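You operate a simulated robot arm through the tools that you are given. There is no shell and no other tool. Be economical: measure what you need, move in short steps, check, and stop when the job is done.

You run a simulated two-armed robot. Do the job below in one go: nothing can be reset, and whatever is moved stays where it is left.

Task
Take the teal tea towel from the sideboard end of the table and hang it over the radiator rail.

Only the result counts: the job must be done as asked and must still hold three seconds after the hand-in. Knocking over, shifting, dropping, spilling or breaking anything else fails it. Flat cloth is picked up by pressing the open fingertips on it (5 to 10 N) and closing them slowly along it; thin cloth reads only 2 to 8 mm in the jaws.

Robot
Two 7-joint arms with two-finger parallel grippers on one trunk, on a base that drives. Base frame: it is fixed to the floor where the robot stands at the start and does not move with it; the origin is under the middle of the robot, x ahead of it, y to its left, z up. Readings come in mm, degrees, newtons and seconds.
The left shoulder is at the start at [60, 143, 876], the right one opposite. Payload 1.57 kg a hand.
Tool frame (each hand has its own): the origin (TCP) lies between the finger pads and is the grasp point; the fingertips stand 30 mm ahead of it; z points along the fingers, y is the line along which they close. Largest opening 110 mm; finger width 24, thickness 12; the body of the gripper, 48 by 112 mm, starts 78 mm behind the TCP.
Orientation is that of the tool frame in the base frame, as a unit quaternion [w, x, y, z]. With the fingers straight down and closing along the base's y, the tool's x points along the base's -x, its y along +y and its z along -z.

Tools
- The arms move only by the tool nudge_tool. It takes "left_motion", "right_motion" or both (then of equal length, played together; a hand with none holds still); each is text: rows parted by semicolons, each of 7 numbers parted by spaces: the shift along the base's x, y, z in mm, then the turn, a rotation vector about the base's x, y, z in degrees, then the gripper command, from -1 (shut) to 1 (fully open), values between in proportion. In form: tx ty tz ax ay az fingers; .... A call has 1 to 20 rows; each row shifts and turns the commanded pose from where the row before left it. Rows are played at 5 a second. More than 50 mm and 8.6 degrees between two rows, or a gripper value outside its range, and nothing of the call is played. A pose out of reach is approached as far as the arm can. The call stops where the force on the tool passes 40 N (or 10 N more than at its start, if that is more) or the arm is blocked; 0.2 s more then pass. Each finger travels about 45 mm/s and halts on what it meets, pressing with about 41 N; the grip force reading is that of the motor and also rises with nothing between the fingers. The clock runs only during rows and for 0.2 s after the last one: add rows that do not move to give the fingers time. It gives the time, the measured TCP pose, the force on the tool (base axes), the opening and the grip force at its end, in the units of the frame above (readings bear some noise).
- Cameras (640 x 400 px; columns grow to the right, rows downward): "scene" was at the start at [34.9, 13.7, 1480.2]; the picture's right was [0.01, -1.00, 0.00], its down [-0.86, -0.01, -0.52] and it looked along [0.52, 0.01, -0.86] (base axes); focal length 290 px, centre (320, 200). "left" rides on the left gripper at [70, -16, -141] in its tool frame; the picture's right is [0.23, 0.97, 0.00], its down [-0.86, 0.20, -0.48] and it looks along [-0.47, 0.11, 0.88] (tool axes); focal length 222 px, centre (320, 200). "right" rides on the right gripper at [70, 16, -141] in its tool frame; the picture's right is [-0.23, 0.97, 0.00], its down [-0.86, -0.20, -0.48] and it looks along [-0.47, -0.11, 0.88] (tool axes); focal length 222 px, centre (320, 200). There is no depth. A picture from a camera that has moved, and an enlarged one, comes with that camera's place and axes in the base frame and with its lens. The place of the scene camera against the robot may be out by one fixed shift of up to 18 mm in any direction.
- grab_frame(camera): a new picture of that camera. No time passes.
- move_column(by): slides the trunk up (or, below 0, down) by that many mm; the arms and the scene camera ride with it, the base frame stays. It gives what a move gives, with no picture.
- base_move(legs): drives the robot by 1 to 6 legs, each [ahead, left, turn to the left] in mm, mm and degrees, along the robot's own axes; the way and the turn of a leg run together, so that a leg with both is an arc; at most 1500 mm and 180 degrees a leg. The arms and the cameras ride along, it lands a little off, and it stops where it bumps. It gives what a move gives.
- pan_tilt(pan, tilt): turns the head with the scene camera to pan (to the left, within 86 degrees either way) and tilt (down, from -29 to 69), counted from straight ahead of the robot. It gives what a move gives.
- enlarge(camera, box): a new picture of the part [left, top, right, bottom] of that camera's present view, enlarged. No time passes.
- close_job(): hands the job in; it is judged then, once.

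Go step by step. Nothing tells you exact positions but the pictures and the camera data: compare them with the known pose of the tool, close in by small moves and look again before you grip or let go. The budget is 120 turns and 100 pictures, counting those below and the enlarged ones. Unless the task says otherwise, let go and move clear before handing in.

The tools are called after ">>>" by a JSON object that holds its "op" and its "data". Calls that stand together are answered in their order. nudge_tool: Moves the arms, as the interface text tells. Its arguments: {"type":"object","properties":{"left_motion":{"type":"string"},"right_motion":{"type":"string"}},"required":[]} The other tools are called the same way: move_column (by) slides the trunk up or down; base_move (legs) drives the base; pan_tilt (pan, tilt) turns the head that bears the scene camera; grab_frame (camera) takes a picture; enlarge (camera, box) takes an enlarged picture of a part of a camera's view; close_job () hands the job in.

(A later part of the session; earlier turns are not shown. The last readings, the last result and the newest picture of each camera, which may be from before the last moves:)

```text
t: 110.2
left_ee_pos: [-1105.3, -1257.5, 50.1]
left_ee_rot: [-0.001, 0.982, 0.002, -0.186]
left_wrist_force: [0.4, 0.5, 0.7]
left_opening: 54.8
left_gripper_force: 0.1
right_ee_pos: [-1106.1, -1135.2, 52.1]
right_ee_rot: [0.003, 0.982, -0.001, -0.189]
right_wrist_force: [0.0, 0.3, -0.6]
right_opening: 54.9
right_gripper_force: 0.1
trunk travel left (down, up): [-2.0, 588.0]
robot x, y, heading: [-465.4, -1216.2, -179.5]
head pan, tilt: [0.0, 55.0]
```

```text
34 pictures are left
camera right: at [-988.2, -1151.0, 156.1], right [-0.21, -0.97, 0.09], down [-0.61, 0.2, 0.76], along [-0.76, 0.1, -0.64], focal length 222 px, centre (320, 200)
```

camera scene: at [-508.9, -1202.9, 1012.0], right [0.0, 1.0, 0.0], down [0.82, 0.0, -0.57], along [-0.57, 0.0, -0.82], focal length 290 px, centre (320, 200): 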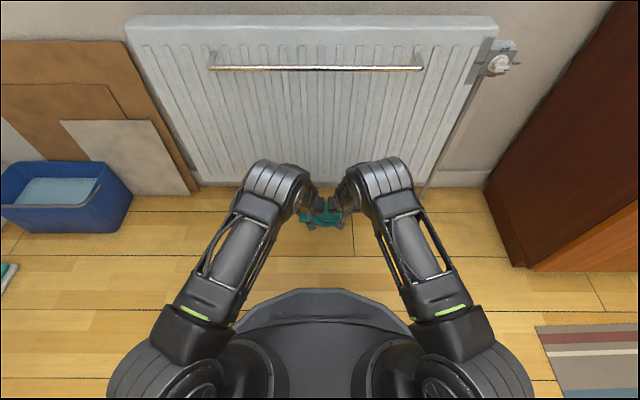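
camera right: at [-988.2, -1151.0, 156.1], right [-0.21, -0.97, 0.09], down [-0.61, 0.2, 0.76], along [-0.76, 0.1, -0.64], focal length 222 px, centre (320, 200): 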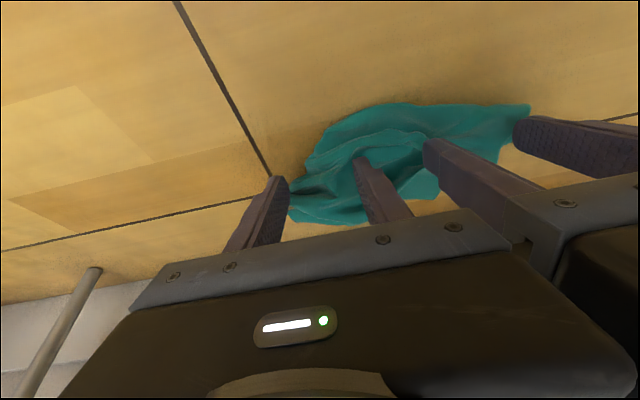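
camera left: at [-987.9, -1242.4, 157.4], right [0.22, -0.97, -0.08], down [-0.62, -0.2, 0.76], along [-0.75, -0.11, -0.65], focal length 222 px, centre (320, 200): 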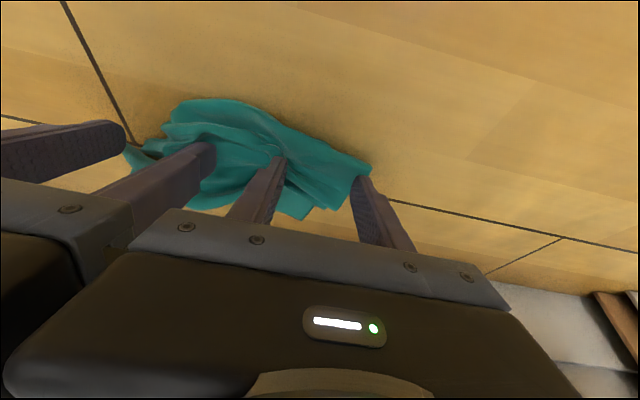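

Both hands straddle the cloth's ends nicely. I'll lower in small steps until light contact.

>>> {"op": "nudge_tool", "data": {"left_motion": "0 3 -7 0 0 0 0;0 2 -7 0 0 0 0;0 0 -3 0 0 0 0;0 0 0 0 0 0 0;0 0 0 0 0 0 0", "right_motion": "0 -3 -8 0 0 0 0;0 -2 -8 0 0 0 0;0 0 -3 0 0 0 0;0 0 0 0 0 0 0;0 0 0 0 0 0 0"}}

```text
t: 111.4
left_ee_pos: [-1105.6, -1254.1, 36.4]
left_ee_rot: [0.0, 0.982, 0.002, -0.188]
left_wrist_force: [-3.0, -7.5, 5.3]
left_opening: 54.9
left_gripper_force: 0.0
right_ee_pos: [-1106.5, -1142.6, 33.4]
right_ee_rot: [0.002, 0.982, -0.001, -0.191]
right_wrist_force: [8.0, 8.2, 15.5]
right_opening: 55.2
right_gripper_force: 0.1
trunk travel left (down, up): [-2.0, 588.0]
robot x, y, heading: [-467.3, -1213.2, -179.8]
head pan, tilt: [0.0, 55.0]
```

The hands just touch each other, so I'll spread them a little and close slowly.

>>> {"op": "nudge_tool", "data": {"left_motion": "0 -4 -1 0 0 0 0;0 0 -1 0 0 0 0;0 0 0 0 0 0 -0.1;0 0 0 0 0 0 -0.2;0 0 0 0 0 0 -0.3;0 0 0 0 0 0 -0.4;0 0 0 0 0 0 -0.5;0 0 0 0 0 0 -0.6;0 0 0 0 0 0 -0.7;0 0 0 0 0 0 -0.8;0 0 0 0 0 0 -0.9;0 0 0 0 0 0 -1;0 0 0 0 0 0 -1;0 0 0 0 0 0 -1", "right_motion": "0 4 0.5 0 0 0 0;0 0 0 0 0 0 0;0 0 0 0 0 0 -0.1;0 0 0 0 0 0 -0.2;0 0 0 0 0 0 -0.3;0 0 0 0 0 0 -0.4;0 0 0 0 0 0 -0.5;0 0 0 0 0 0 -0.6;0 0 0 0 0 0 -0.7;0 0 0 0 0 0 -0.8;0 0 0 0 0 0 -0.9;0 0 0 0 0 0 -1;0 0 0 0 0 0 -1;0 0 0 0 0 0 -1"}}

>>> {"op": "grab_frame", "data": {"camera": "left"}}

>>> {"op": "grab_frame", "data": {"camera": "right"}}

```text
t: 114.4
left_ee_pos: [-1106.9, -1255.6, 34.6]
left_ee_rot: [-0.001, 0.982, 0.001, -0.189]
left_wrist_force: [1.4, 12.7, 27.3]
left_opening: 9.4
left_gripper_force: 28.1
right_ee_pos: [-1108.3, -1138.6, 34.7]
right_ee_rot: [0.004, 0.981, 0.0, -0.192]
right_wrist_force: [-0.4, -16.0, 11.2]
right_opening: 6.6
right_gripper_force: 26.2
trunk travel left (down, up): [-2.0, 588.0]
robot x, y, heading: [-462.1, -1221.7, -179.8]
head pan, tilt: [0.0, 55.0]
```

```text
33 pictures are left
camera left: at [-989.0, -1239.8, 141.4], right [0.21, -0.97, -0.09], down [-0.62, -0.2, 0.76], along [-0.76, -0.11, -0.64], focal length 222 px, centre (320, 200)
```

left: 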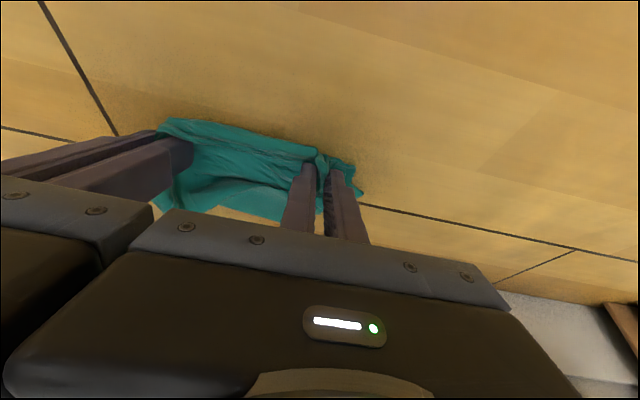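

```text
32 pictures are left
camera right: at [-989.8, -1153.8, 139.1], right [-0.21, -0.97, 0.09], down [-0.61, 0.2, 0.76], along [-0.76, 0.1, -0.64], focal length 222 px, centre (320, 200)
```

right: 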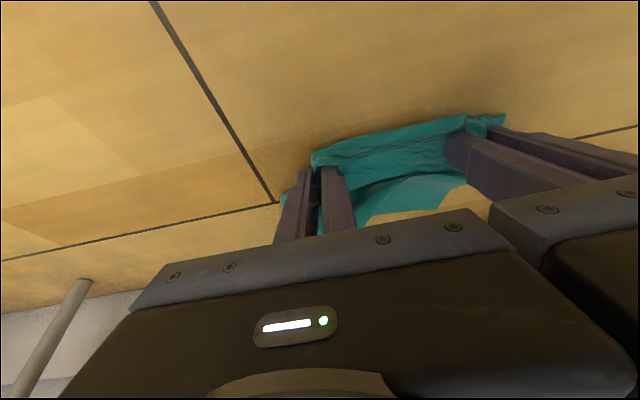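

Both hands hold good wads (9 and 7 mm). I'll lift slightly, back away from the radiator, then raise and look at how it hangs.

>>> {"op": "nudge_tool", "data": {"left_motion": "10 1 15 0 0 0 -1;20 1 20 0 0 0 -1;20 0 20 0 0 0 -1;0 0 0 0 0 0 -1", "right_motion": "10 0 15 0 0 0 -1;20 0 20 0 0 0 -1;20 0 20 0 0 0 -1;0 0 0 0 0 0 -1"}}

>>> {"op": "base_move", "data": {"legs": [[-300, 0, 0]]}}

>>> {"op": "move_column", "data": {"by": 400}}

>>> {"op": "grab_frame", "data": {"camera": "scene"}}

>>> {"op": "grab_frame", "data": {"camera": "left"}}

>>> {"op": "grab_frame", "data": {"camera": "right"}}

```text
t: 115.4
left_ee_pos: [-1055.1, -1253.6, 86.5]
left_ee_rot: [0.001, 0.983, 0.002, -0.186]
left_wrist_force: [0.3, 7.6, 0.6]
left_opening: 5.5
left_gripper_force: 25.7
right_ee_pos: [-1057.2, -1137.4, 85.4]
right_ee_rot: [0.002, 0.982, 0.0, -0.189]
right_wrist_force: [-0.7, -7.1, -0.2]
right_opening: 5.5
right_gripper_force: 25.3
trunk travel left (down, up): [-2.0, 588.0]
robot x, y, heading: [-462.6, -1214.5, -179.8]
head pan, tilt: [0.0, 55.0]
```

```text
t: 117.5
left_ee_pos: [-757.1, -1249.6, 87.4]
left_ee_rot: [0.0, 0.982, 0.0, -0.187]
left_wrist_force: [0.4, 5.7, -0.8]
left_opening: 5.6
left_gripper_force: 25.5
right_ee_pos: [-758.1, -1136.3, 86.1]
right_ee_rot: [0.003, 0.982, -0.002, -0.19]
right_wrist_force: [-1.3, -5.5, 0.4]
right_opening: 5.4
right_gripper_force: 25.1
trunk travel left (down, up): [-2.0, 588.0]
robot x, y, heading: [-161.8, -1217.3, 179.5]
head pan, tilt: [0.0, 55.0]
```

```text
t: 121.3
left_ee_pos: [-755.4, -1250.1, 487.2]
left_ee_rot: [-0.001, 0.982, 0.0, -0.187]
left_wrist_force: [0.9, 5.9, -0.1]
left_opening: 5.4
left_gripper_force: 25.6
right_ee_pos: [-757.5, -1135.9, 485.9]
right_ee_rot: [0.002, 0.982, -0.003, -0.19]
right_wrist_force: [0.4, -6.3, 0.4]
right_opening: 5.4
right_gripper_force: 25.1
trunk travel left (down, up): [-402.0, 188.0]
robot x, y, heading: [-168.4, -1212.0, 179.7]
head pan, tilt: [0.0, 55.0]
```

```text
31 pictures are left
camera scene: at [-209.2, -1202.4, 1412.0], right [0.0, 1.0, 0.0], down [0.82, 0.0, -0.57], along [-0.57, 0.0, -0.82], focal length 290 px, centre (320, 200)
```

scene: 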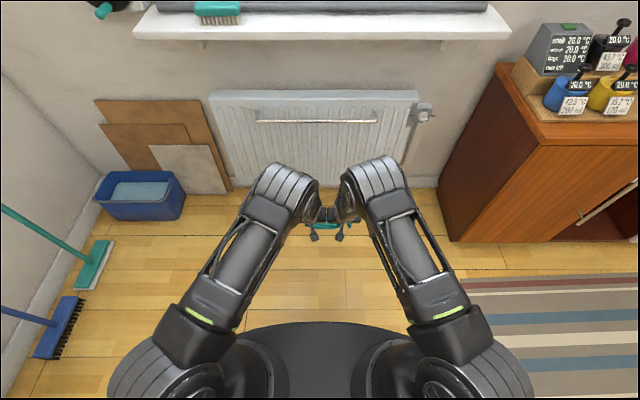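

```text
30 pictures are left
camera left: at [-638.8, -1234.3, 593.5], right [0.21, -0.97, -0.08], down [-0.62, -0.2, 0.76], along [-0.76, -0.11, -0.65], focal length 222 px, centre (320, 200)
```

left: 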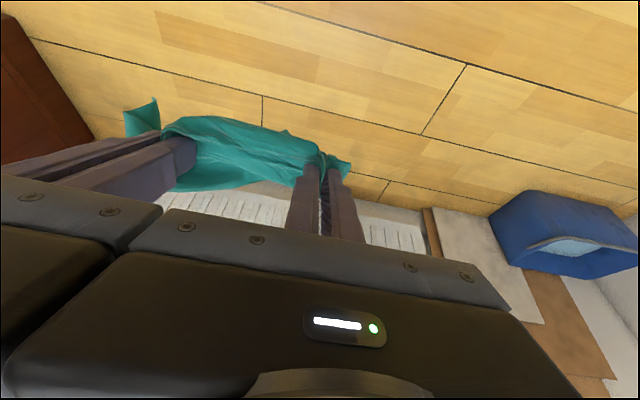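

```text
29 pictures are left
camera right: at [-639.9, -1151.2, 590.3], right [-0.21, -0.97, 0.09], down [-0.61, 0.21, 0.76], along [-0.76, 0.11, -0.64], focal length 222 px, centre (320, 200)
```

right: 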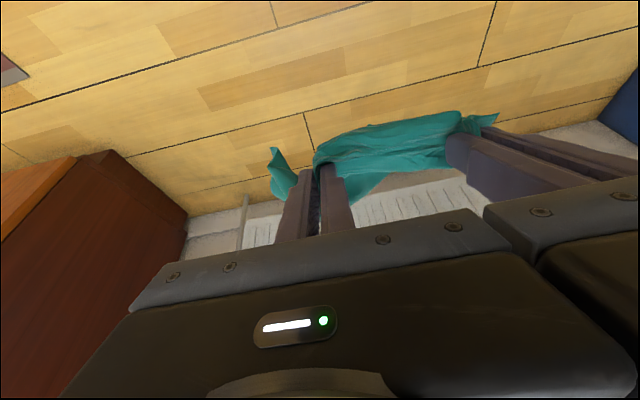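

The towel is held as a folded bundle, which would hang too short. I'll lay it on the open floor here, dragging it to spread, and regrip a free edge.

>>> {"op": "move_column", "data": {"by": -370}}

>>> {"op": "nudge_tool", "data": {"left_motion": "15 0 -10 0 0 0 -1;15 0 -15 0 0 0 -1;15 0 -15 0 0 0 -1;15 0 -15 0 0 0 -1;15 0 -15 0 0 0 -1;15 0 -8 0 0 0 -1;15 0 0 0 0 0 -1;0 0 0 0 0 0 -1;0 0 0 0 0 0 -0.6;0 0 0 0 0 0 -0.3;0 0 0 0 0 0 -0.3", "right_motion": "15 0 -10 0 0 0 -1;15 0 -15 0 0 0 -1;15 0 -15 0 0 0 -1;15 0 -15 0 0 0 -1;15 0 -15 0 0 0 -1;15 0 -8 0 0 0 -1;15 0 0 0 0 0 -1;0 0 0 0 0 0 -1;0 0 0 0 0 0 -0.6;0 0 0 0 0 0 -0.3;0 0 0 0 0 0 -0.3"}}

>>> {"op": "nudge_tool", "data": {"left_motion": "0 0 15 0 0 0 -0.3;20 -10 30 0 0 0 -0.3;20 -20 40 0 0 0 -0.3;20 -20 40 0 0 0 -0.3;0 0 0 0 0 0 -0.3", "right_motion": "0 0 15 0 0 0 -0.3;20 10 30 0 0 0 -0.3;20 20 40 0 0 0 -0.3;20 20 40 0 0 0 -0.3;0 0 0 0 0 0 -0.3"}}

>>> {"op": "grab_frame", "data": {"camera": "left"}}

>>> {"op": "grab_frame", "data": {"camera": "right"}}

```text
t: 124.9
left_ee_pos: [-756.9, -1249.0, 117.8]
left_ee_rot: [0.0, 0.982, 0.001, -0.187]
left_wrist_force: [1.2, 6.0, -0.1]
left_opening: 5.3
left_gripper_force: 25.3
right_ee_pos: [-757.8, -1135.7, 115.9]
right_ee_rot: [0.003, 0.982, -0.003, -0.191]
right_wrist_force: [-0.1, -6.4, 0.6]
right_opening: 5.1
right_gripper_force: 24.8
trunk travel left (down, up): [-32.0, 558.0]
robot x, y, heading: [-164.8, -1212.4, 180.2]
head pan, tilt: [0.0, 55.0]
```

```text
t: 127.3
left_ee_pos: [-652.6, -1257.5, 35.4]
left_ee_rot: [0.001, 0.983, 0.012, -0.184]
left_wrist_force: [1.1, -0.1, 0.6]
left_opening: 38.4
left_gripper_force: 0.0
right_ee_pos: [-653.9, -1127.0, 35.9]
right_ee_rot: [0.001, 0.982, -0.014, -0.187]
right_wrist_force: [0.5, -0.6, -0.1]
right_opening: 38.4
right_gripper_force: 0.1
trunk travel left (down, up): [-32.0, 558.0]
robot x, y, heading: [-165.8, -1215.0, 180.1]
head pan, tilt: [0.0, 55.0]
```

```text
t: 128.5
left_ee_pos: [-592.4, -1296.4, 165.7]
left_ee_rot: [-0.001, 0.982, -0.001, -0.187]
left_wrist_force: [0.4, 0.3, 0.1]
left_opening: 38.6
left_gripper_force: 0.2
right_ee_pos: [-598.1, -1087.3, 164.1]
right_ee_rot: [0.002, 0.982, -0.003, -0.189]
right_wrist_force: [0.5, -0.2, -0.6]
right_opening: 38.4
right_gripper_force: 0.1
trunk travel left (down, up): [-32.0, 558.0]
robot x, y, heading: [-164.0, -1213.4, 180.0]
head pan, tilt: [0.0, 55.0]
```

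```text
28 pictures are left
camera left: at [-474.0, -1281.2, 272.5], right [0.21, -0.97, -0.08], down [-0.62, -0.2, 0.76], along [-0.76, -0.11, -0.65], focal length 222 px, centre (320, 200)
```

left: 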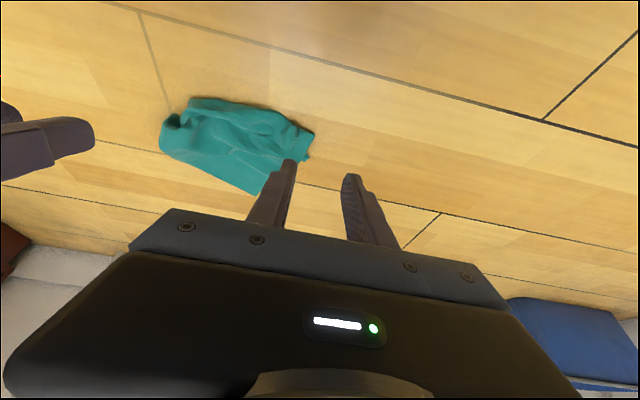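

```text
27 pictures are left
camera right: at [-480.2, -1103.3, 268.0], right [-0.21, -0.97, 0.09], down [-0.61, 0.21, 0.76], along [-0.76, 0.11, -0.64], focal length 222 px, centre (320, 200)
```

right: 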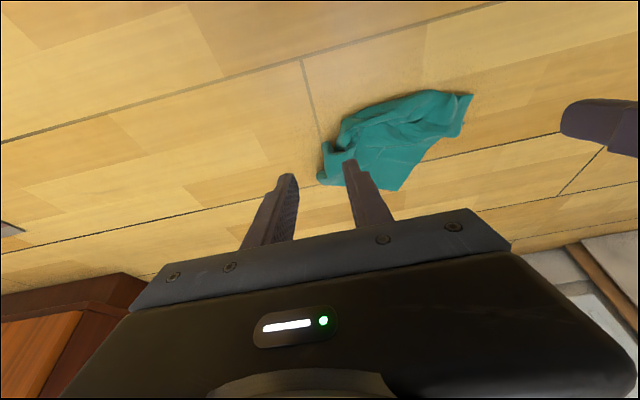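

It lies as a folded bundle on open floor. I'll zoom in to find a free edge.

>>> {"op": "enlarge", "data": {"camera": "left", "box": [140, 80, 330, 210]}}

>>> {"op": "enlarge", "data": {"camera": "right", "box": [300, 75, 490, 205]}}

```text
3.08 times, centred on (235, 145) of left
camera zoom: at [-474.0, -1281.2, 272.5], right [0.21, -0.97, -0.08], down [-0.62, -0.2, 0.76], along [-0.76, -0.11, -0.65], focal length 684 px, centre (582, 369)
```

zoom: 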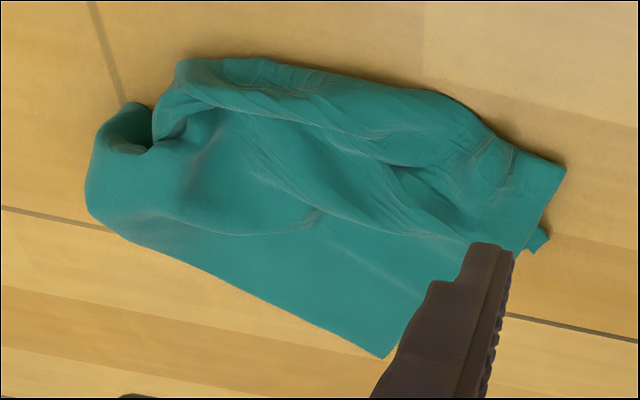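

```text
3.08 times, centred on (395, 140) of right
camera zoom: at [-480.2, -1103.3, 268.0], right [-0.21, -0.97, 0.09], down [-0.61, 0.21, 0.76], along [-0.76, 0.11, -0.64], focal length 684 px, centre (89, 385)
```

zoom: 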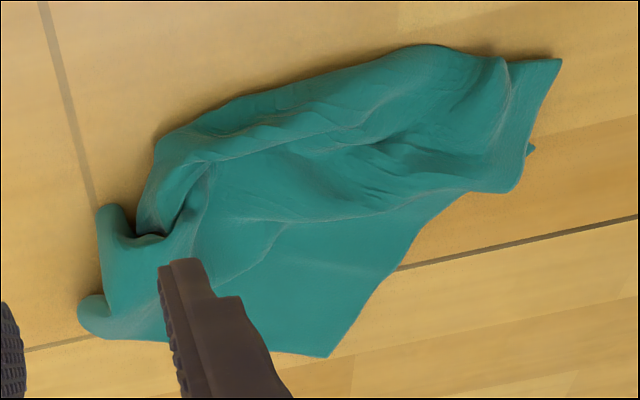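

The far side is a clean single-layer edge, from about (−816, −1204) to (−760, −1065). I'll pinch it there with both hands about 40 mm in, lift so it unrolls, and lay it flat.

>>> {"op": "nudge_tool", "data": {"left_motion": "-33 20 -20 0 0 0 -0.2;-33 20 -20 0 0 0 -0.2;-33 20 -20 0 0 0 -0.2;-33 20 -20 0 0 0 -0.2;-33 21 -24 0 0 0 -0.2;0 0 0 0 0 0 -0.2", "right_motion": "-23 4 -20 0 0 0 -0.2;-23 4 -20 0 0 0 -0.2;-23 3 -20 0 0 0 -0.2;-23 3 -20 0 0 0 -0.2;-22 2 -24 0 0 0 -0.2;0 0 0 0 0 0 -0.2"}}

>>> {"op": "grab_frame", "data": {"camera": "left"}}

>>> {"op": "grab_frame", "data": {"camera": "right"}}

```text
t: 129.9
left_ee_pos: [-755.3, -1194.3, 60.1]
left_ee_rot: [-0.001, 0.982, 0.0, -0.186]
left_wrist_force: [-0.2, -0.3, 0.2]
left_opening: 43.9
left_gripper_force: 0.1
right_ee_pos: [-708.9, -1069.6, 56.3]
right_ee_rot: [0.003, 0.982, -0.003, -0.19]
right_wrist_force: [-0.6, -0.4, -0.3]
right_opening: 43.9
right_gripper_force: 0.0
trunk travel left (down, up): [-32.0, 558.0]
robot x, y, heading: [-163.5, -1216.1, 179.8]
head pan, tilt: [0.0, 55.0]
```

```text
24 pictures are left
camera left: at [-637.4, -1179.3, 165.8], right [0.21, -0.97, -0.08], down [-0.62, -0.2, 0.76], along [-0.76, -0.11, -0.65], focal length 222 px, centre (320, 200)
```

left: 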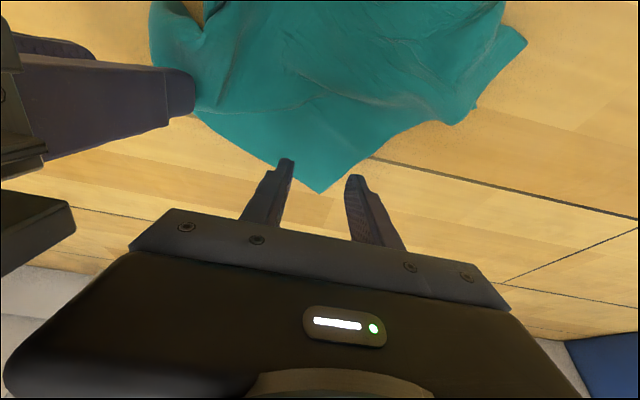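

```text
23 pictures are left
camera right: at [-590.1, -1085.8, 162.0], right [-0.21, -0.97, 0.09], down [-0.61, 0.21, 0.76], along [-0.76, 0.11, -0.64], focal length 222 px, centre (320, 200)
```

right: 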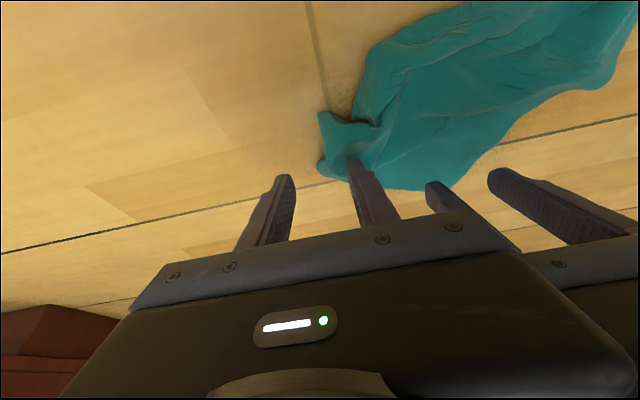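

Contact projections show the left is fully on the corner area but the right's outer finger is off the cloth. I'll shift both and lower to near contact.

>>> {"op": "nudge_tool", "data": {"left_motion": "0 -8 0 0 0 0 -0.2;0 0 -12 0 0 0 -0.2;0 0 -12 0 0 0 -0.2;0 0 -2 0 0 0 -0.2;0 0 0 0 0 0 -0.2;0 0 0 0 0 0 -0.2", "right_motion": "6 -12 0 0 0 0 -0.2;0 -10 0 0 0 0 -0.2;0 0 -12 0 0 0 -0.2;0 0 -8 0 0 0 -0.2;0 0 0 0 0 0 -0.2;0 0 0 0 0 0 -0.2"}}

```text
t: 131.3
left_ee_pos: [-755.8, -1205.9, 34.4]
left_ee_rot: [0.0, 0.982, 0.0, -0.186]
left_wrist_force: [0.5, 0.3, 0.9]
left_opening: 44.0
left_gripper_force: 0.1
right_ee_pos: [-701.0, -1091.5, 37.6]
right_ee_rot: [0.003, 0.982, -0.002, -0.19]
right_wrist_force: [0.0, -0.9, 0.2]
right_opening: 44.1
right_gripper_force: 0.0
trunk travel left (down, up): [-32.0, 558.0]
robot x, y, heading: [-164.9, -1215.3, 179.9]
head pan, tilt: [0.0, 55.0]
```

>>> {"op": "nudge_tool", "data": {"left_motion": "0 0 -1.5 0 0 0 -0.2;0 0 -1 0 0 0 -0.2;0 0 0 0 0 0 -0.2;0 0 0 0 0 0 -0.2", "right_motion": "0 0 -1.5 0 0 0 -0.2;0 0 -1 0 0 0 -0.2;0 0 -1 0 0 0 -0.2;0 0 0 0 0 0 -0.2"}}

```text
t: 132.3
left_ee_pos: [-757.6, -1205.1, 31.6]
left_ee_rot: [-0.001, 0.982, 0.0, -0.189]
left_wrist_force: [11.3, -1.6, 27.7]
left_opening: 43.9
left_gripper_force: 0.1
right_ee_pos: [-701.1, -1092.0, 36.1]
right_ee_rot: [0.002, 0.982, -0.003, -0.191]
right_wrist_force: [0.4, 0.0, 0.7]
right_opening: 43.9
right_gripper_force: 0.0
trunk travel left (down, up): [-32.0, 558.0]
robot x, y, heading: [-165.0, -1215.1, 180.0]
head pan, tilt: [0.0, 55.0]
```

>>> {"op": "nudge_tool", "data": {"left_motion": "0 0 1.2 0 0 0 -0.2;0 0 0 0 0 0 -0.2;0 0 0 0 0 0 -0.2;0 0 0 0 0 0 -0.2", "right_motion": "0 0 -1 0 0 0 -0.2;0 0 -1 0 0 0 -0.2;0 0 0 0 0 0 -0.2;0 0 0 0 0 0 -0.2"}}

```text
t: 133.3
left_ee_pos: [-757.8, -1205.4, 32.7]
left_ee_rot: [-0.001, 0.982, -0.001, -0.188]
left_wrist_force: [6.4, 2.3, 17.4]
left_opening: 44.0
left_gripper_force: 0.1
right_ee_pos: [-701.2, -1091.5, 33.5]
right_ee_rot: [0.003, 0.982, -0.002, -0.191]
right_wrist_force: [-0.4, 0.6, 3.4]
right_opening: 43.7
right_gripper_force: 0.1
trunk travel left (down, up): [-32.0, 558.0]
robot x, y, heading: [-160.9, -1211.5, 179.9]
head pan, tilt: [0.0, 55.0]
```

Adjusting the pressure (left up 0.7, right down 0.5) and closing slowly.

>>> {"op": "nudge_tool", "data": {"left_motion": "0 0 0.7 0 0 0 -0.2;0 0 0 0 0 0 -0.2;0 0 0 0 0 0 -0.3;0 0 0 0 0 0 -0.38;0 0 0 0 0 0 -0.46;0 0 0 0 0 0 -0.54;0 0 0 0 0 0 -0.62;0 0 0 0 0 0 -0.7;0 0 0 0 0 0 -0.78;0 0 0 0 0 0 -0.86;0 0 0 0 0 0 -0.94;0 0 0 0 0 0 -1;0 0 0 0 0 0 -1;0 0 0 0 0 0 -1", "right_motion": "0 0 -0.5 0 0 0 -0.2;0 0 0 0 0 0 -0.2;0 0 0 0 0 0 -0.3;0 0 0 0 0 0 -0.38;0 0 0 0 0 0 -0.46;0 0 0 0 0 0 -0.54;0 0 0 0 0 0 -0.62;0 0 0 0 0 0 -0.7;0 0 0 0 0 0 -0.78;0 0 0 0 0 0 -0.86;0 0 0 0 0 0 -0.94;0 0 0 0 0 0 -1;0 0 0 0 0 0 -1;0 0 0 0 0 0 -1"}}

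>>> {"op": "grab_frame", "data": {"camera": "left"}}

```text
t: 136.3
left_ee_pos: [-756.6, -1205.2, 34.7]
left_ee_rot: [-0.002, 0.982, -0.001, -0.188]
left_wrist_force: [3.8, 8.5, 2.0]
left_opening: 2.2
left_gripper_force: 24.0
right_ee_pos: [-701.1, -1092.9, 33.4]
right_ee_rot: [0.003, 0.982, -0.001, -0.191]
right_wrist_force: [-1.9, -12.5, 10.5]
right_opening: 4.1
right_gripper_force: 24.9
trunk travel left (down, up): [-32.0, 558.0]
robot x, y, heading: [-164.8, -1212.8, 179.9]
head pan, tilt: [0.0, 55.0]
```

```text
22 pictures are left
camera left: at [-638.9, -1190.0, 140.8], right [0.21, -0.97, -0.09], down [-0.62, -0.2, 0.76], along [-0.76, -0.11, -0.65], focal length 222 px, centre (320, 200)
```

left: 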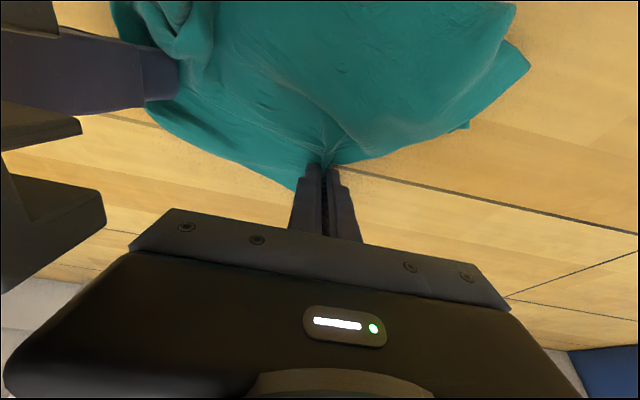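

Both hands hold the edge region (2.2 and 4.1 mm), and now the short flap faces the wall, which is ideal for draping. I'll lift and look at the hang.

>>> {"op": "nudge_tool", "data": {"left_motion": "0 2 15 0 0 0 -1;0 2 20 0 0 0 -1;0 0 20 0 0 0 -1;0 0 0 0 0 0 -1", "right_motion": "0 -1 15 0 0 0 -1;0 0 20 0 0 0 -1;0 0 20 0 0 0 -1;0 0 0 0 0 0 -1"}}

>>> {"op": "move_column", "data": {"by": 450}}

>>> {"op": "grab_frame", "data": {"camera": "left"}}

>>> {"op": "grab_frame", "data": {"camera": "right"}}

```text
t: 137.3
left_ee_pos: [-756.7, -1203.6, 87.6]
left_ee_rot: [-0.001, 0.983, 0.0, -0.186]
left_wrist_force: [2.2, 6.6, 0.5]
left_opening: 2.9
left_gripper_force: 23.8
right_ee_pos: [-700.6, -1092.8, 87.4]
right_ee_rot: [0.003, 0.982, -0.003, -0.19]
right_wrist_force: [-2.0, -6.7, -0.3]
right_opening: 3.6
right_gripper_force: 24.6
trunk travel left (down, up): [-32.0, 558.0]
robot x, y, heading: [-162.9, -1215.6, 180.0]
head pan, tilt: [0.0, 55.0]
```

```text
refused: 450 is not a number from -400 to 400
```

```text
21 pictures are left
camera left: at [-638.8, -1188.1, 195.0], right [0.21, -0.97, -0.08], down [-0.62, -0.2, 0.76], along [-0.76, -0.11, -0.65], focal length 222 px, centre (320, 200)
```

left: 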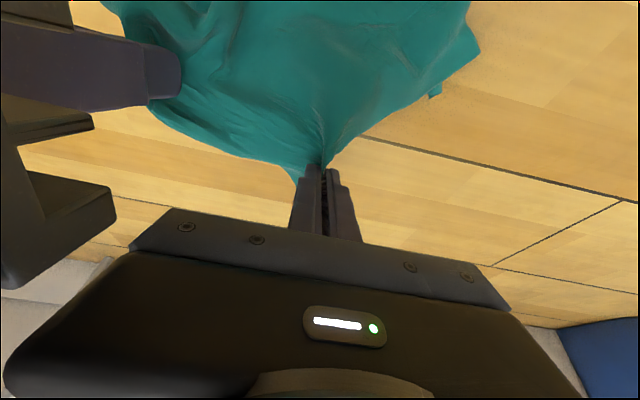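

```text
20 pictures are left
camera right: at [-582.0, -1108.5, 191.1], right [-0.21, -0.97, 0.09], down [-0.61, 0.21, 0.76], along [-0.76, 0.11, -0.64], focal length 222 px, centre (320, 200)
```

right: 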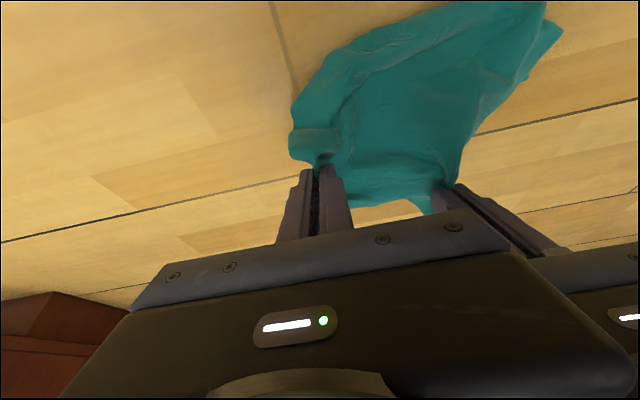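

It hangs well. I'll raise the trunk and line both hands up parallel to the rail.

>>> {"op": "move_column", "data": {"by": 390}}

>>> {"op": "nudge_tool", "data": {"left_motion": "0 -1 0 0 0 0 -1;0 -1 0 0 0 0 -1;0 -1 0 0 0 0 -1;0 0 0 0 0 0 -1;0 0 0 0 0 0 -1", "right_motion": "-14 1.5 0 0 0 0 -1;-14 1.5 0 0 0 0 -1;-14 1.5 0 0 0 0 -1;-14 1.5 0 0 0 0 -1;0 0 0 0 0 0 -1"}}

>>> {"op": "grab_frame", "data": {"camera": "right"}}

>>> {"op": "enlarge", "data": {"camera": "scene", "box": [240, 150, 420, 320]}}

```text
t: 141.0
left_ee_pos: [-757.1, -1204.6, 477.8]
left_ee_rot: [-0.001, 0.982, 0.001, -0.187]
left_wrist_force: [2.4, 6.6, -0.2]
left_opening: 2.5
left_gripper_force: 23.9
right_ee_pos: [-700.6, -1091.9, 476.3]
right_ee_rot: [0.003, 0.982, -0.003, -0.19]
right_wrist_force: [-2.0, -7.6, -0.4]
right_opening: 3.6
right_gripper_force: 24.3
trunk travel left (down, up): [-422.0, 168.0]
robot x, y, heading: [-163.6, -1217.1, 179.9]
head pan, tilt: [0.0, 55.0]
```

```text
t: 142.2
left_ee_pos: [-757.8, -1204.8, 479.3]
left_ee_rot: [-0.002, 0.982, 0.0, -0.187]
left_wrist_force: [-2.1, 11.7, 0.5]
left_opening: 2.4
left_gripper_force: 23.9
right_ee_pos: [-757.4, -1087.9, 474.6]
right_ee_rot: [0.003, 0.982, -0.002, -0.189]
right_wrist_force: [2.7, -11.3, 0.2]
right_opening: 3.9
right_gripper_force: 24.4
trunk travel left (down, up): [-422.0, 168.0]
robot x, y, heading: [-163.2, -1217.0, 180.0]
head pan, tilt: [0.0, 55.0]
```

```text
19 pictures are left
camera right: at [-639.1, -1103.2, 579.5], right [-0.21, -0.97, 0.09], down [-0.61, 0.21, 0.76], along [-0.76, 0.11, -0.64], focal length 222 px, centre (320, 200)
```

right: 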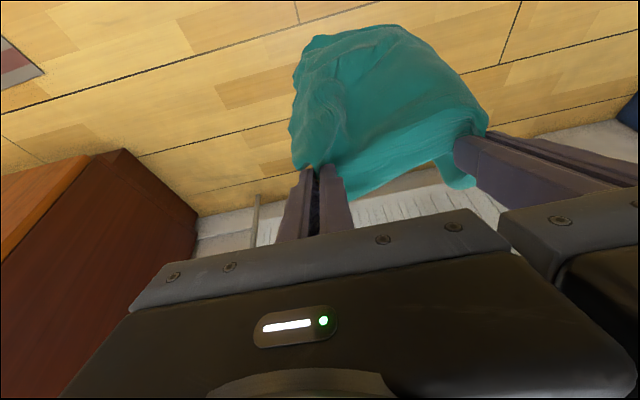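

```text
2.35 times, centred on (330, 235) of scene
camera zoom: at [-209.1, -1202.4, 1432.0], right [0.0, 1.0, 0.0], down [0.82, 0.0, -0.57], along [-0.57, 0.0, -0.82], focal length 683 px, centre (296, 118)
```

zoom: 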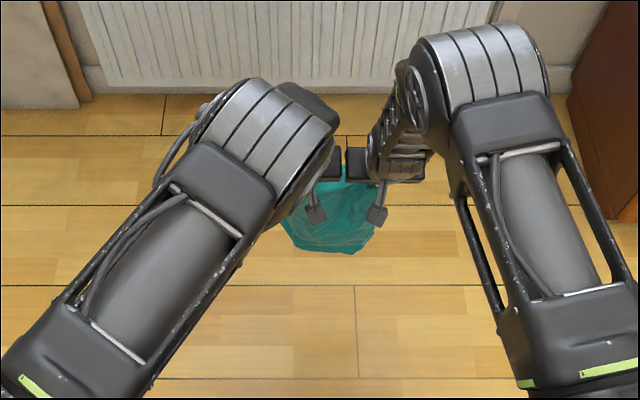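

The towel hangs fully unrolled now (about 265 mm below the pinch), but the flap is only about 40 mm, which would be unbalanced. I'll lay it flat on the floor toward the wall and regrip with a roughly 110 mm flap.

>>> {"op": "nudge_tool", "data": {"left_motion": "20 1 27 0 0 0 -1;20 0 27 0 0 0 -1;20 0 27 0 0 0 -1;20 0 27 0 0 0 -1;20 0 27 0 0 0 -1;20 0 27 0 0 0 -1;20 0 27 0 0 0 -1;17 0 27 0 0 0 -1;0 0 0 0 0 0 -1", "right_motion": "20 -1 27 0 0 0 -1;20 0 27 0 0 0 -1;20 0 27 0 0 0 -1;20 0 27 0 0 0 -1;20 0 27 0 0 0 -1;20 0 27 0 0 0 -1;20 0 27 0 0 0 -1;17 0 27 0 0 0 -1;0 0 0 0 0 0 -1"}}

>>> {"op": "move_column", "data": {"by": -400}}

```text
t: 144.2
left_ee_pos: [-599.9, -1206.0, 696.9]
left_ee_rot: [0.0, 0.982, 0.001, -0.188]
left_wrist_force: [-1.7, 11.6, 0.3]
left_opening: 2.6
left_gripper_force: 23.8
right_ee_pos: [-596.9, -1086.2, 693.7]
right_ee_rot: [0.003, 0.982, -0.002, -0.19]
right_wrist_force: [2.0, -11.1, -0.5]
right_opening: 4.2
right_gripper_force: 24.8
trunk travel left (down, up): [-422.0, 168.0]
robot x, y, heading: [-164.7, -1215.2, 179.9]
head pan, tilt: [0.0, 55.0]
```

```text
t: 148.1
left_ee_pos: [-600.7, -1206.1, 296.3]
left_ee_rot: [-0.001, 0.983, 0.0, -0.186]
left_wrist_force: [-2.4, 12.8, 1.2]
left_opening: 2.6
left_gripper_force: 24.0
right_ee_pos: [-597.8, -1087.9, 292.3]
right_ee_rot: [0.003, 0.982, -0.001, -0.189]
right_wrist_force: [2.0, -12.2, -0.8]
right_opening: 4.1
right_gripper_force: 25.0
trunk travel left (down, up): [-22.0, 568.0]
robot x, y, heading: [-162.2, -1218.7, 180.1]
head pan, tilt: [0.0, 55.0]
```

Now sweeping forward and down to lay the towel flat.

>>> {"op": "nudge_tool", "data": {"left_motion": "-24 0 -29 0 0 0 -1;-24 0 -29 0 0 0 -1;-26 0 -29 0 0 0 -1;-28 0 -29 0 0 0 -1;-28 0 -29 0 0 0 -1;-30 0 -29 0 0 0 -1;-30 0 -29 0 0 0 -1;-30 0 -29 0 0 0 -1;-30 0 -22 0 0 0 -1;-10 0 0 0 0 0 -1;0 0 0 0 0 0 -1;0 0 0 0 0 0 -1", "right_motion": "-24 0 -29 0 0 0 -1;-24 0 -29 0 0 0 -1;-26 0 -29 0 0 0 -1;-28 0 -29 0 0 0 -1;-28 0 -29 0 0 0 -1;-30 0 -29 0 0 0 -1;-30 0 -29 0 0 0 -1;-30 0 -29 0 0 0 -1;-30 0 -18 0 0 0 -1;-10 0 0 0 0 0 -1;0 0 0 0 0 0 -1;0 0 0 0 0 0 -1"}}

>>> {"op": "grab_frame", "data": {"camera": "left"}}

```text
t: 150.7
left_ee_pos: [-844.8, -1205.4, 46.8]
left_ee_rot: [0.0, 0.983, -0.001, -0.186]
left_wrist_force: [-2.2, 4.4, -0.6]
left_opening: 2.5
left_gripper_force: 24.1
left hand out of reach, approached as far as the arm can: row 9, 10
right_ee_pos: [-856.7, -1085.3, 39.6]
right_ee_rot: [0.002, 0.982, -0.003, -0.19]
right_wrist_force: [1.3, -4.9, 0.2]
right_opening: 3.5
right_gripper_force: 25.0
trunk travel left (down, up): [-22.0, 568.0]
robot x, y, heading: [-160.5, -1216.7, 179.7]
head pan, tilt: [0.0, 55.0]
```

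```text
17 pictures are left
camera left: at [-727.6, -1190.0, 154.4], right [0.21, -0.97, -0.08], down [-0.62, -0.2, 0.76], along [-0.76, -0.11, -0.65], focal length 222 px, centre (320, 200)
```

left: 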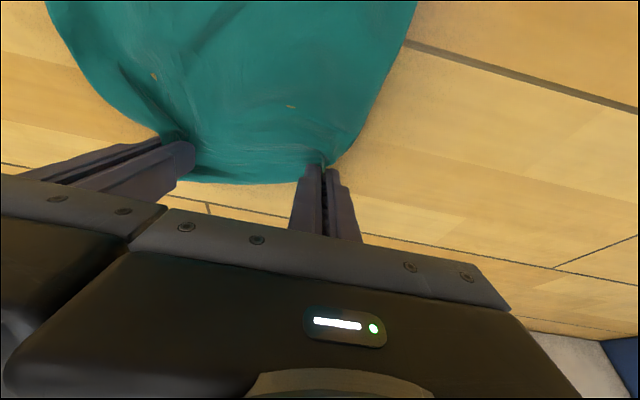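

It is laid out well. I'll lower the last bit, release, pull the hands up and back, and view it.

>>> {"op": "move_column", "data": {"by": -8}}

>>> {"op": "nudge_tool", "data": {"left_motion": "0 0 0 0 0 0 -0.7;0 0 0 0 0 0 -0.4;0 0 0 0 0 0 -0.2;0 0 15 0 0 0 -0.2;15 -5 35 0 0 0 -0.2;35 -5 35 0 0 0 -0.2;45 -5 20 0 0 0 -0.2;45 -5 20 0 0 0 -0.2;45 0 20 0 0 0 -0.2;0 0 0 0 0 0 -0.2", "right_motion": "0 0 0 0 0 0 -0.7;0 0 0 0 0 0 -0.4;0 0 0 0 0 0 -0.2;0 0 15 0 0 0 -0.2;15 5 35 0 0 0 -0.2;35 5 35 0 0 0 -0.2;45 5 20 0 0 0 -0.2;45 5 20 0 0 0 -0.2;45 0 20 0 0 0 -0.2;0 0 0 0 0 0 -0.2"}}

>>> {"op": "grab_frame", "data": {"camera": "left"}}

>>> {"op": "grab_frame", "data": {"camera": "right"}}

```text
t: 151.2
left_ee_pos: [-844.8, -1205.1, 39.7]
left_ee_rot: [-0.001, 0.982, 0.0, -0.186]
left_wrist_force: [0.3, 4.5, -0.6]
left_opening: 2.4
left_gripper_force: 24.1
right_ee_pos: [-857.7, -1087.2, 33.5]
right_ee_rot: [0.002, 0.981, -0.003, -0.192]
right_wrist_force: [2.2, -2.9, 8.1]
right_opening: 3.5
right_gripper_force: 24.6
trunk travel left (down, up): [-14.0, 576.0]
robot x, y, heading: [-160.8, -1212.6, 180.0]
head pan, tilt: [0.0, 55.0]
```

```text
t: 153.4
left_ee_pos: [-662.5, -1221.3, 186.6]
left_ee_rot: [-0.001, 0.982, 0.0, -0.187]
left_wrist_force: [1.5, 0.2, 1.0]
left_opening: 43.9
left_gripper_force: 0.0
right_ee_pos: [-674.6, -1068.2, 182.8]
right_ee_rot: [0.004, 0.982, -0.002, -0.191]
right_wrist_force: [0.7, -0.4, -1.3]
right_opening: 44.1
right_gripper_force: 0.1
trunk travel left (down, up): [-14.0, 576.0]
robot x, y, heading: [-166.5, -1214.6, 179.7]
head pan, tilt: [0.0, 55.0]
```

```text
16 pictures are left
camera left: at [-544.2, -1206.5, 292.1], right [0.21, -0.97, -0.09], down [-0.62, -0.2, 0.76], along [-0.76, -0.11, -0.65], focal length 222 px, centre (320, 200)
```

left: 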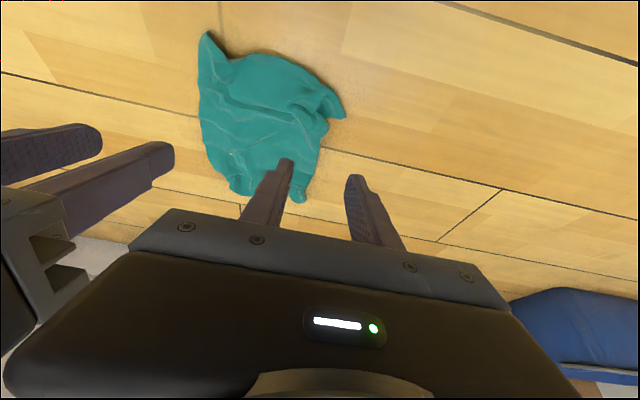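

```text
15 pictures are left
camera right: at [-556.6, -1083.5, 286.6], right [-0.21, -0.97, 0.09], down [-0.61, 0.21, 0.76], along [-0.76, 0.11, -0.64], focal length 222 px, centre (320, 200)
```

right: 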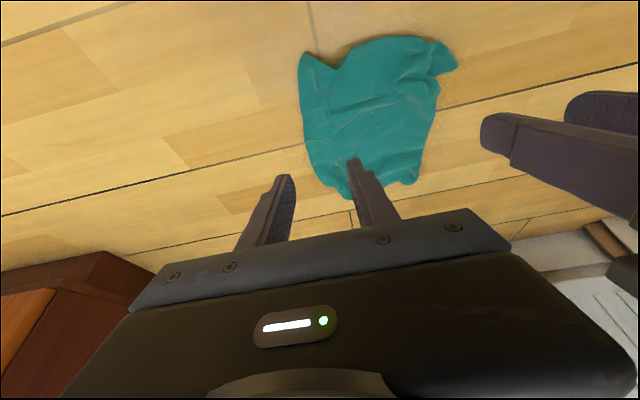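

The towel is now spread over x −910…−650, y ≈ −1230…−1058. I'll pinch at tips x≈−808 (about 100 mm flap toward the wall), left y −1203 and right y −1083.

>>> {"op": "nudge_tool", "data": {"left_motion": "-27 4 -28 0 0 0 -0.33;-27 4 -28 0 0 0 -0.33;-27 4 -28 0 0 0 -0.33;-27 3 -28 0 0 0 -0.33;-27 3 -28 0 0 0 -0.33;0 0 -8 0 0 0 -0.33;0 0 0 0 0 0 -0.33;0 0 0 0 0 0 -0.33", "right_motion": "-24.4 -3 -28 0 0 0 -0.33;-24.4 -3 -28 0 0 0 -0.33;-24.4 -3 -28 0 0 0 -0.33;-24.4 -3 -28 0 0 0 -0.33;-24.4 -3 -28 0 0 0 -0.33;0 0 -4 0 0 0 -0.33;0 0 0 0 0 0 -0.33;0 0 0 0 0 0 -0.33"}}

>>> {"op": "grab_frame", "data": {"camera": "left"}}

>>> {"op": "grab_frame", "data": {"camera": "right"}}

```text
t: 155.2
left_ee_pos: [-794.9, -1204.7, 38.1]
left_ee_rot: [-0.001, 0.982, 0.0, -0.187]
left_wrist_force: [-0.3, -0.3, 0.1]
left_opening: 36.9
left_gripper_force: 0.2
right_ee_pos: [-796.7, -1078.5, 34.4]
right_ee_rot: [0.002, 0.982, -0.003, -0.19]
right_wrist_force: [0.3, 1.0, -0.3]
right_opening: 36.6
right_gripper_force: 0.0
trunk travel left (down, up): [-14.0, 576.0]
robot x, y, heading: [-167.6, -1215.7, 180.2]
head pan, tilt: [0.0, 55.0]
```

```text
14 pictures are left
camera left: at [-677.2, -1189.5, 143.9], right [0.21, -0.97, -0.08], down [-0.62, -0.2, 0.76], along [-0.76, -0.11, -0.65], focal length 222 px, centre (320, 200)
```

left: 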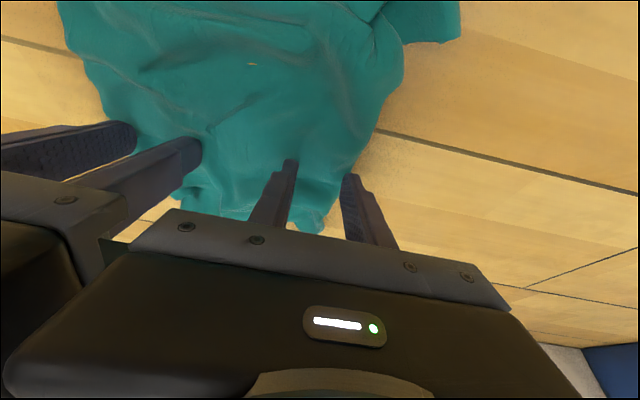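

```text
13 pictures are left
camera right: at [-677.7, -1094.4, 139.8], right [-0.21, -0.97, 0.09], down [-0.61, 0.21, 0.76], along [-0.76, 0.11, -0.64], focal length 222 px, centre (320, 200)
```

right: 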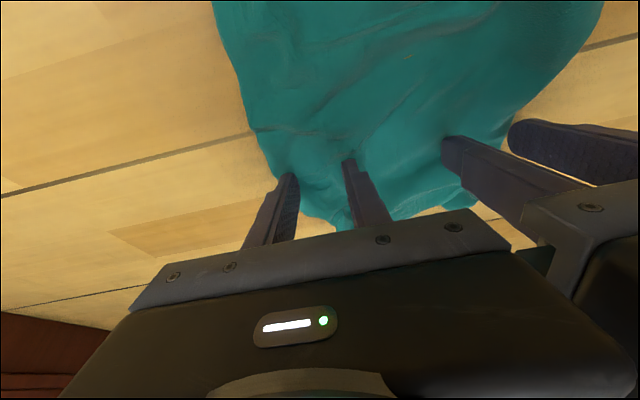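

The outer fingers are right at the cloth's edges, so I'll move both inward a few mm and press gently.

>>> {"op": "nudge_tool", "data": {"left_motion": "0 5 0 0 0 0 -0.33;0 0 -3 0 0 0 -0.33;0 0 -1.5 0 0 0 -0.33;0 0 0 0 0 0 -0.33;0 0 0 0 0 0 -0.33", "right_motion": "0 -4 0 0 0 0 -0.33;0 0 -1 0 0 0 -0.33;0 0 -1 0 0 0 -0.33;0 0 0 0 0 0 -0.33;0 0 0 0 0 0 -0.33"}}

```text
t: 156.4
left_ee_pos: [-796.5, -1202.0, 34.0]
left_ee_rot: [0.0, 0.982, 0.0, -0.187]
left_wrist_force: [0.0, 1.0, 2.6]
left_opening: 36.3
left_gripper_force: 0.1
right_ee_pos: [-796.9, -1086.0, 32.8]
right_ee_rot: [0.003, 0.981, -0.002, -0.193]
right_wrist_force: [-0.4, 3.4, 12.5]
right_opening: 37.9
right_gripper_force: 0.5
trunk travel left (down, up): [-14.0, 576.0]
robot x, y, heading: [-164.8, -1216.8, 180.1]
head pan, tilt: [0.0, 55.0]
```

Left 2.6 N, right 12.5 N: a slight trim, then a slow close.

>>> {"op": "nudge_tool", "data": {"left_motion": "0 0 -0.7 0 0 0 -0.33;0 0 0 0 0 0 -0.33;0 0 0 0 0 0 -0.4;0 0 0 0 0 0 -0.46;0 0 0 0 0 0 -0.52;0 0 0 0 0 0 -0.58;0 0 0 0 0 0 -0.64;0 0 0 0 0 0 -0.7;0 0 0 0 0 0 -0.76;0 0 0 0 0 0 -0.82;0 0 0 0 0 0 -0.88;0 0 0 0 0 0 -0.94;0 0 0 0 0 0 -1;0 0 0 0 0 0 -1;0 0 0 0 0 0 -1", "right_motion": "0 0 0.2 0 0 0 -0.33;0 0 0 0 0 0 -0.33;0 0 0 0 0 0 -0.4;0 0 0 0 0 0 -0.46;0 0 0 0 0 0 -0.52;0 0 0 0 0 0 -0.58;0 0 0 0 0 0 -0.64;0 0 0 0 0 0 -0.7;0 0 0 0 0 0 -0.76;0 0 0 0 0 0 -0.82;0 0 0 0 0 0 -0.88;0 0 0 0 0 0 -0.94;0 0 0 0 0 0 -1;0 0 0 0 0 0 -1;0 0 0 0 0 0 -1"}}

>>> {"op": "nudge_tool", "data": {"left_motion": "0 0 10 0 0 0 -1;0 0 15 0 0 0 -1;0 0 20 0 0 0 -1;0 0 0 0 0 0 -1", "right_motion": "0 0 10 0 0 0 -1;0 0 15 0 0 0 -1;0 0 20 0 0 0 -1;0 0 0 0 0 0 -1"}}

>>> {"op": "grab_frame", "data": {"camera": "left"}}

```text
t: 159.6
left_ee_pos: [-794.6, -1201.8, 33.6]
left_ee_rot: [-0.001, 0.982, 0.0, -0.188]
left_wrist_force: [-0.2, 4.2, 12.3]
left_opening: 2.2
left_gripper_force: 23.7
right_ee_pos: [-796.0, -1086.5, 34.4]
right_ee_rot: [0.002, 0.981, -0.004, -0.192]
right_wrist_force: [0.5, -0.3, 16.3]
right_opening: 2.4
right_gripper_force: 23.5
trunk travel left (down, up): [-14.0, 576.0]
robot x, y, heading: [-160.0, -1216.3, 180.0]
head pan, tilt: [0.0, 55.0]
```

```text
t: 160.6
left_ee_pos: [-794.0, -1201.5, 79.2]
left_ee_rot: [-0.001, 0.982, 0.0, -0.187]
left_wrist_force: [-0.9, 3.4, -0.1]
left_opening: 2.0
left_gripper_force: 24.0
right_ee_pos: [-793.7, -1085.7, 77.2]
right_ee_rot: [0.003, 0.982, -0.003, -0.191]
right_wrist_force: [-0.6, -3.4, -1.0]
right_opening: 2.2
right_gripper_force: 24.0
trunk travel left (down, up): [-14.0, 576.0]
robot x, y, heading: [-160.7, -1218.6, 179.6]
head pan, tilt: [0.0, 55.0]
```

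```text
12 pictures are left
camera left: at [-676.7, -1186.5, 185.9], right [0.21, -0.97, -0.08], down [-0.62, -0.2, 0.76], along [-0.76, -0.11, -0.65], focal length 222 px, centre (320, 200)
```

left: 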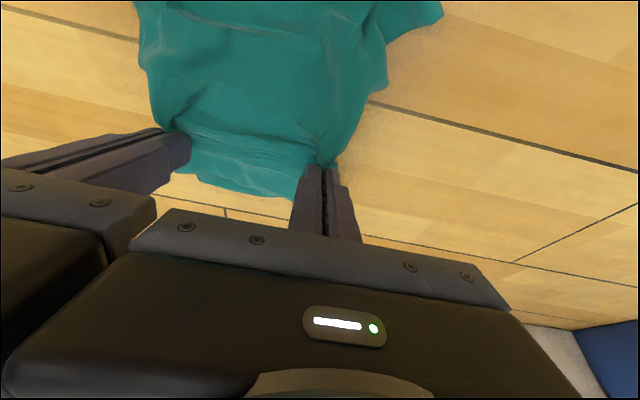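

Both hands have a clean pinch with about a 100 mm flap on the wall side. I'll raise to z≈800 with the fingers tilted to 60° so the flap clears the rail, then drive to the radiator.

>>> {"op": "move_column", "data": {"by": 300}}

>>> {"op": "nudge_tool", "data": {"left_motion": "6 0 35 0 3.2 0 -1;6 0 35 0 3.2 0 -1;6 0 35 0 3.2 0 -1;6 0 35 0 3.2 0 -1;6 0 35 0 3.2 0 -1;6 0 35 0 3.2 0 -1;6 0 35 0 3.2 0 -1;6 0 35 0 3.2 0 -1;6 0 35 0 3.2 0 -1;6 0 35 0 3.2 0 -1;6 0 35 0 3.2 0 -1;6 0 35 0 3.2 0 -1;0 0 0 0 0 0 -1", "right_motion": "6 0 35 0 3.2 0 -1;6 0 35 0 3.2 0 -1;6 0 35 0 3.2 0 -1;6 0 35 0 3.2 0 -1;6 0 35 0 3.2 0 -1;6 0 35 0 3.2 0 -1;6 0 35 0 3.2 0 -1;6 0 35 0 3.2 0 -1;6 0 35 0 3.2 0 -1;6 0 35 0 3.2 0 -1;6 0 35 0 3.2 0 -1;6 0 35 0 3.2 0 -1;0 0 0 0 0 0 -1"}}

>>> {"op": "base_move", "data": {"legs": [[300, 50, 0]]}}

>>> {"op": "grab_frame", "data": {"camera": "right"}}

```text
t: 163.6
left_ee_pos: [-795.2, -1202.0, 378.9]
left_ee_rot: [-0.001, 0.983, 0.0, -0.186]
left_wrist_force: [-0.6, 3.9, -0.1]
left_opening: 2.0
left_gripper_force: 24.0
right_ee_pos: [-795.3, -1084.9, 376.4]
right_ee_rot: [0.002, 0.982, -0.003, -0.19]
right_wrist_force: [-0.1, -3.7, -0.1]
right_opening: 2.3
right_gripper_force: 23.6
trunk travel left (down, up): [-314.0, 276.0]
robot x, y, heading: [-164.7, -1216.3, 180.0]
head pan, tilt: [0.0, 55.0]
```

```text
t: 166.4
left_ee_pos: [-720.9, -1200.8, 800.2]
left_ee_rot: [-0.001, 0.866, -0.001, -0.5]
left_wrist_force: [0.1, 1.8, -0.1]
left_opening: 2.2
left_gripper_force: 23.7
right_ee_pos: [-724.8, -1086.3, 793.7]
right_ee_rot: [0.002, 0.864, -0.003, -0.503]
right_wrist_force: [0.4, -1.1, 0.4]
right_opening: 2.1
right_gripper_force: 23.7
trunk travel left (down, up): [-314.0, 276.0]
robot x, y, heading: [-163.7, -1217.2, 179.9]
head pan, tilt: [0.0, 55.0]
```

```text
t: 168.5
left_ee_pos: [-1027.1, -1249.7, 798.9]
left_ee_rot: [0.0, 0.866, -0.001, -0.5]
left_wrist_force: [0.6, 0.9, 0.1]
left_opening: 2.2
left_gripper_force: 23.8
right_ee_pos: [-1030.7, -1136.3, 793.4]
right_ee_rot: [0.002, 0.865, -0.002, -0.502]
right_wrist_force: [-0.5, -1.5, 0.5]
right_opening: 2.2
right_gripper_force: 23.6
trunk travel left (down, up): [-314.0, 276.0]
robot x, y, heading: [-473.6, -1262.1, 180.0]
head pan, tilt: [0.0, 55.0]
```

```text
11 pictures are left
camera right: at [-872.2, -1151.9, 802.3], right [-0.11, -0.97, 0.2], down [-0.01, 0.21, 0.98], along [-0.99, 0.11, -0.03], focal length 222 px, centre (320, 200)
```

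right: 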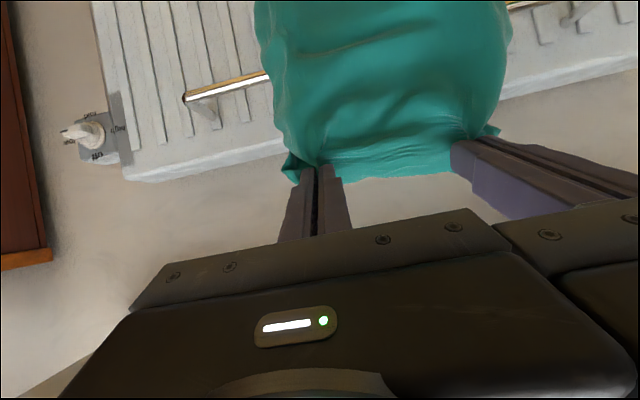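

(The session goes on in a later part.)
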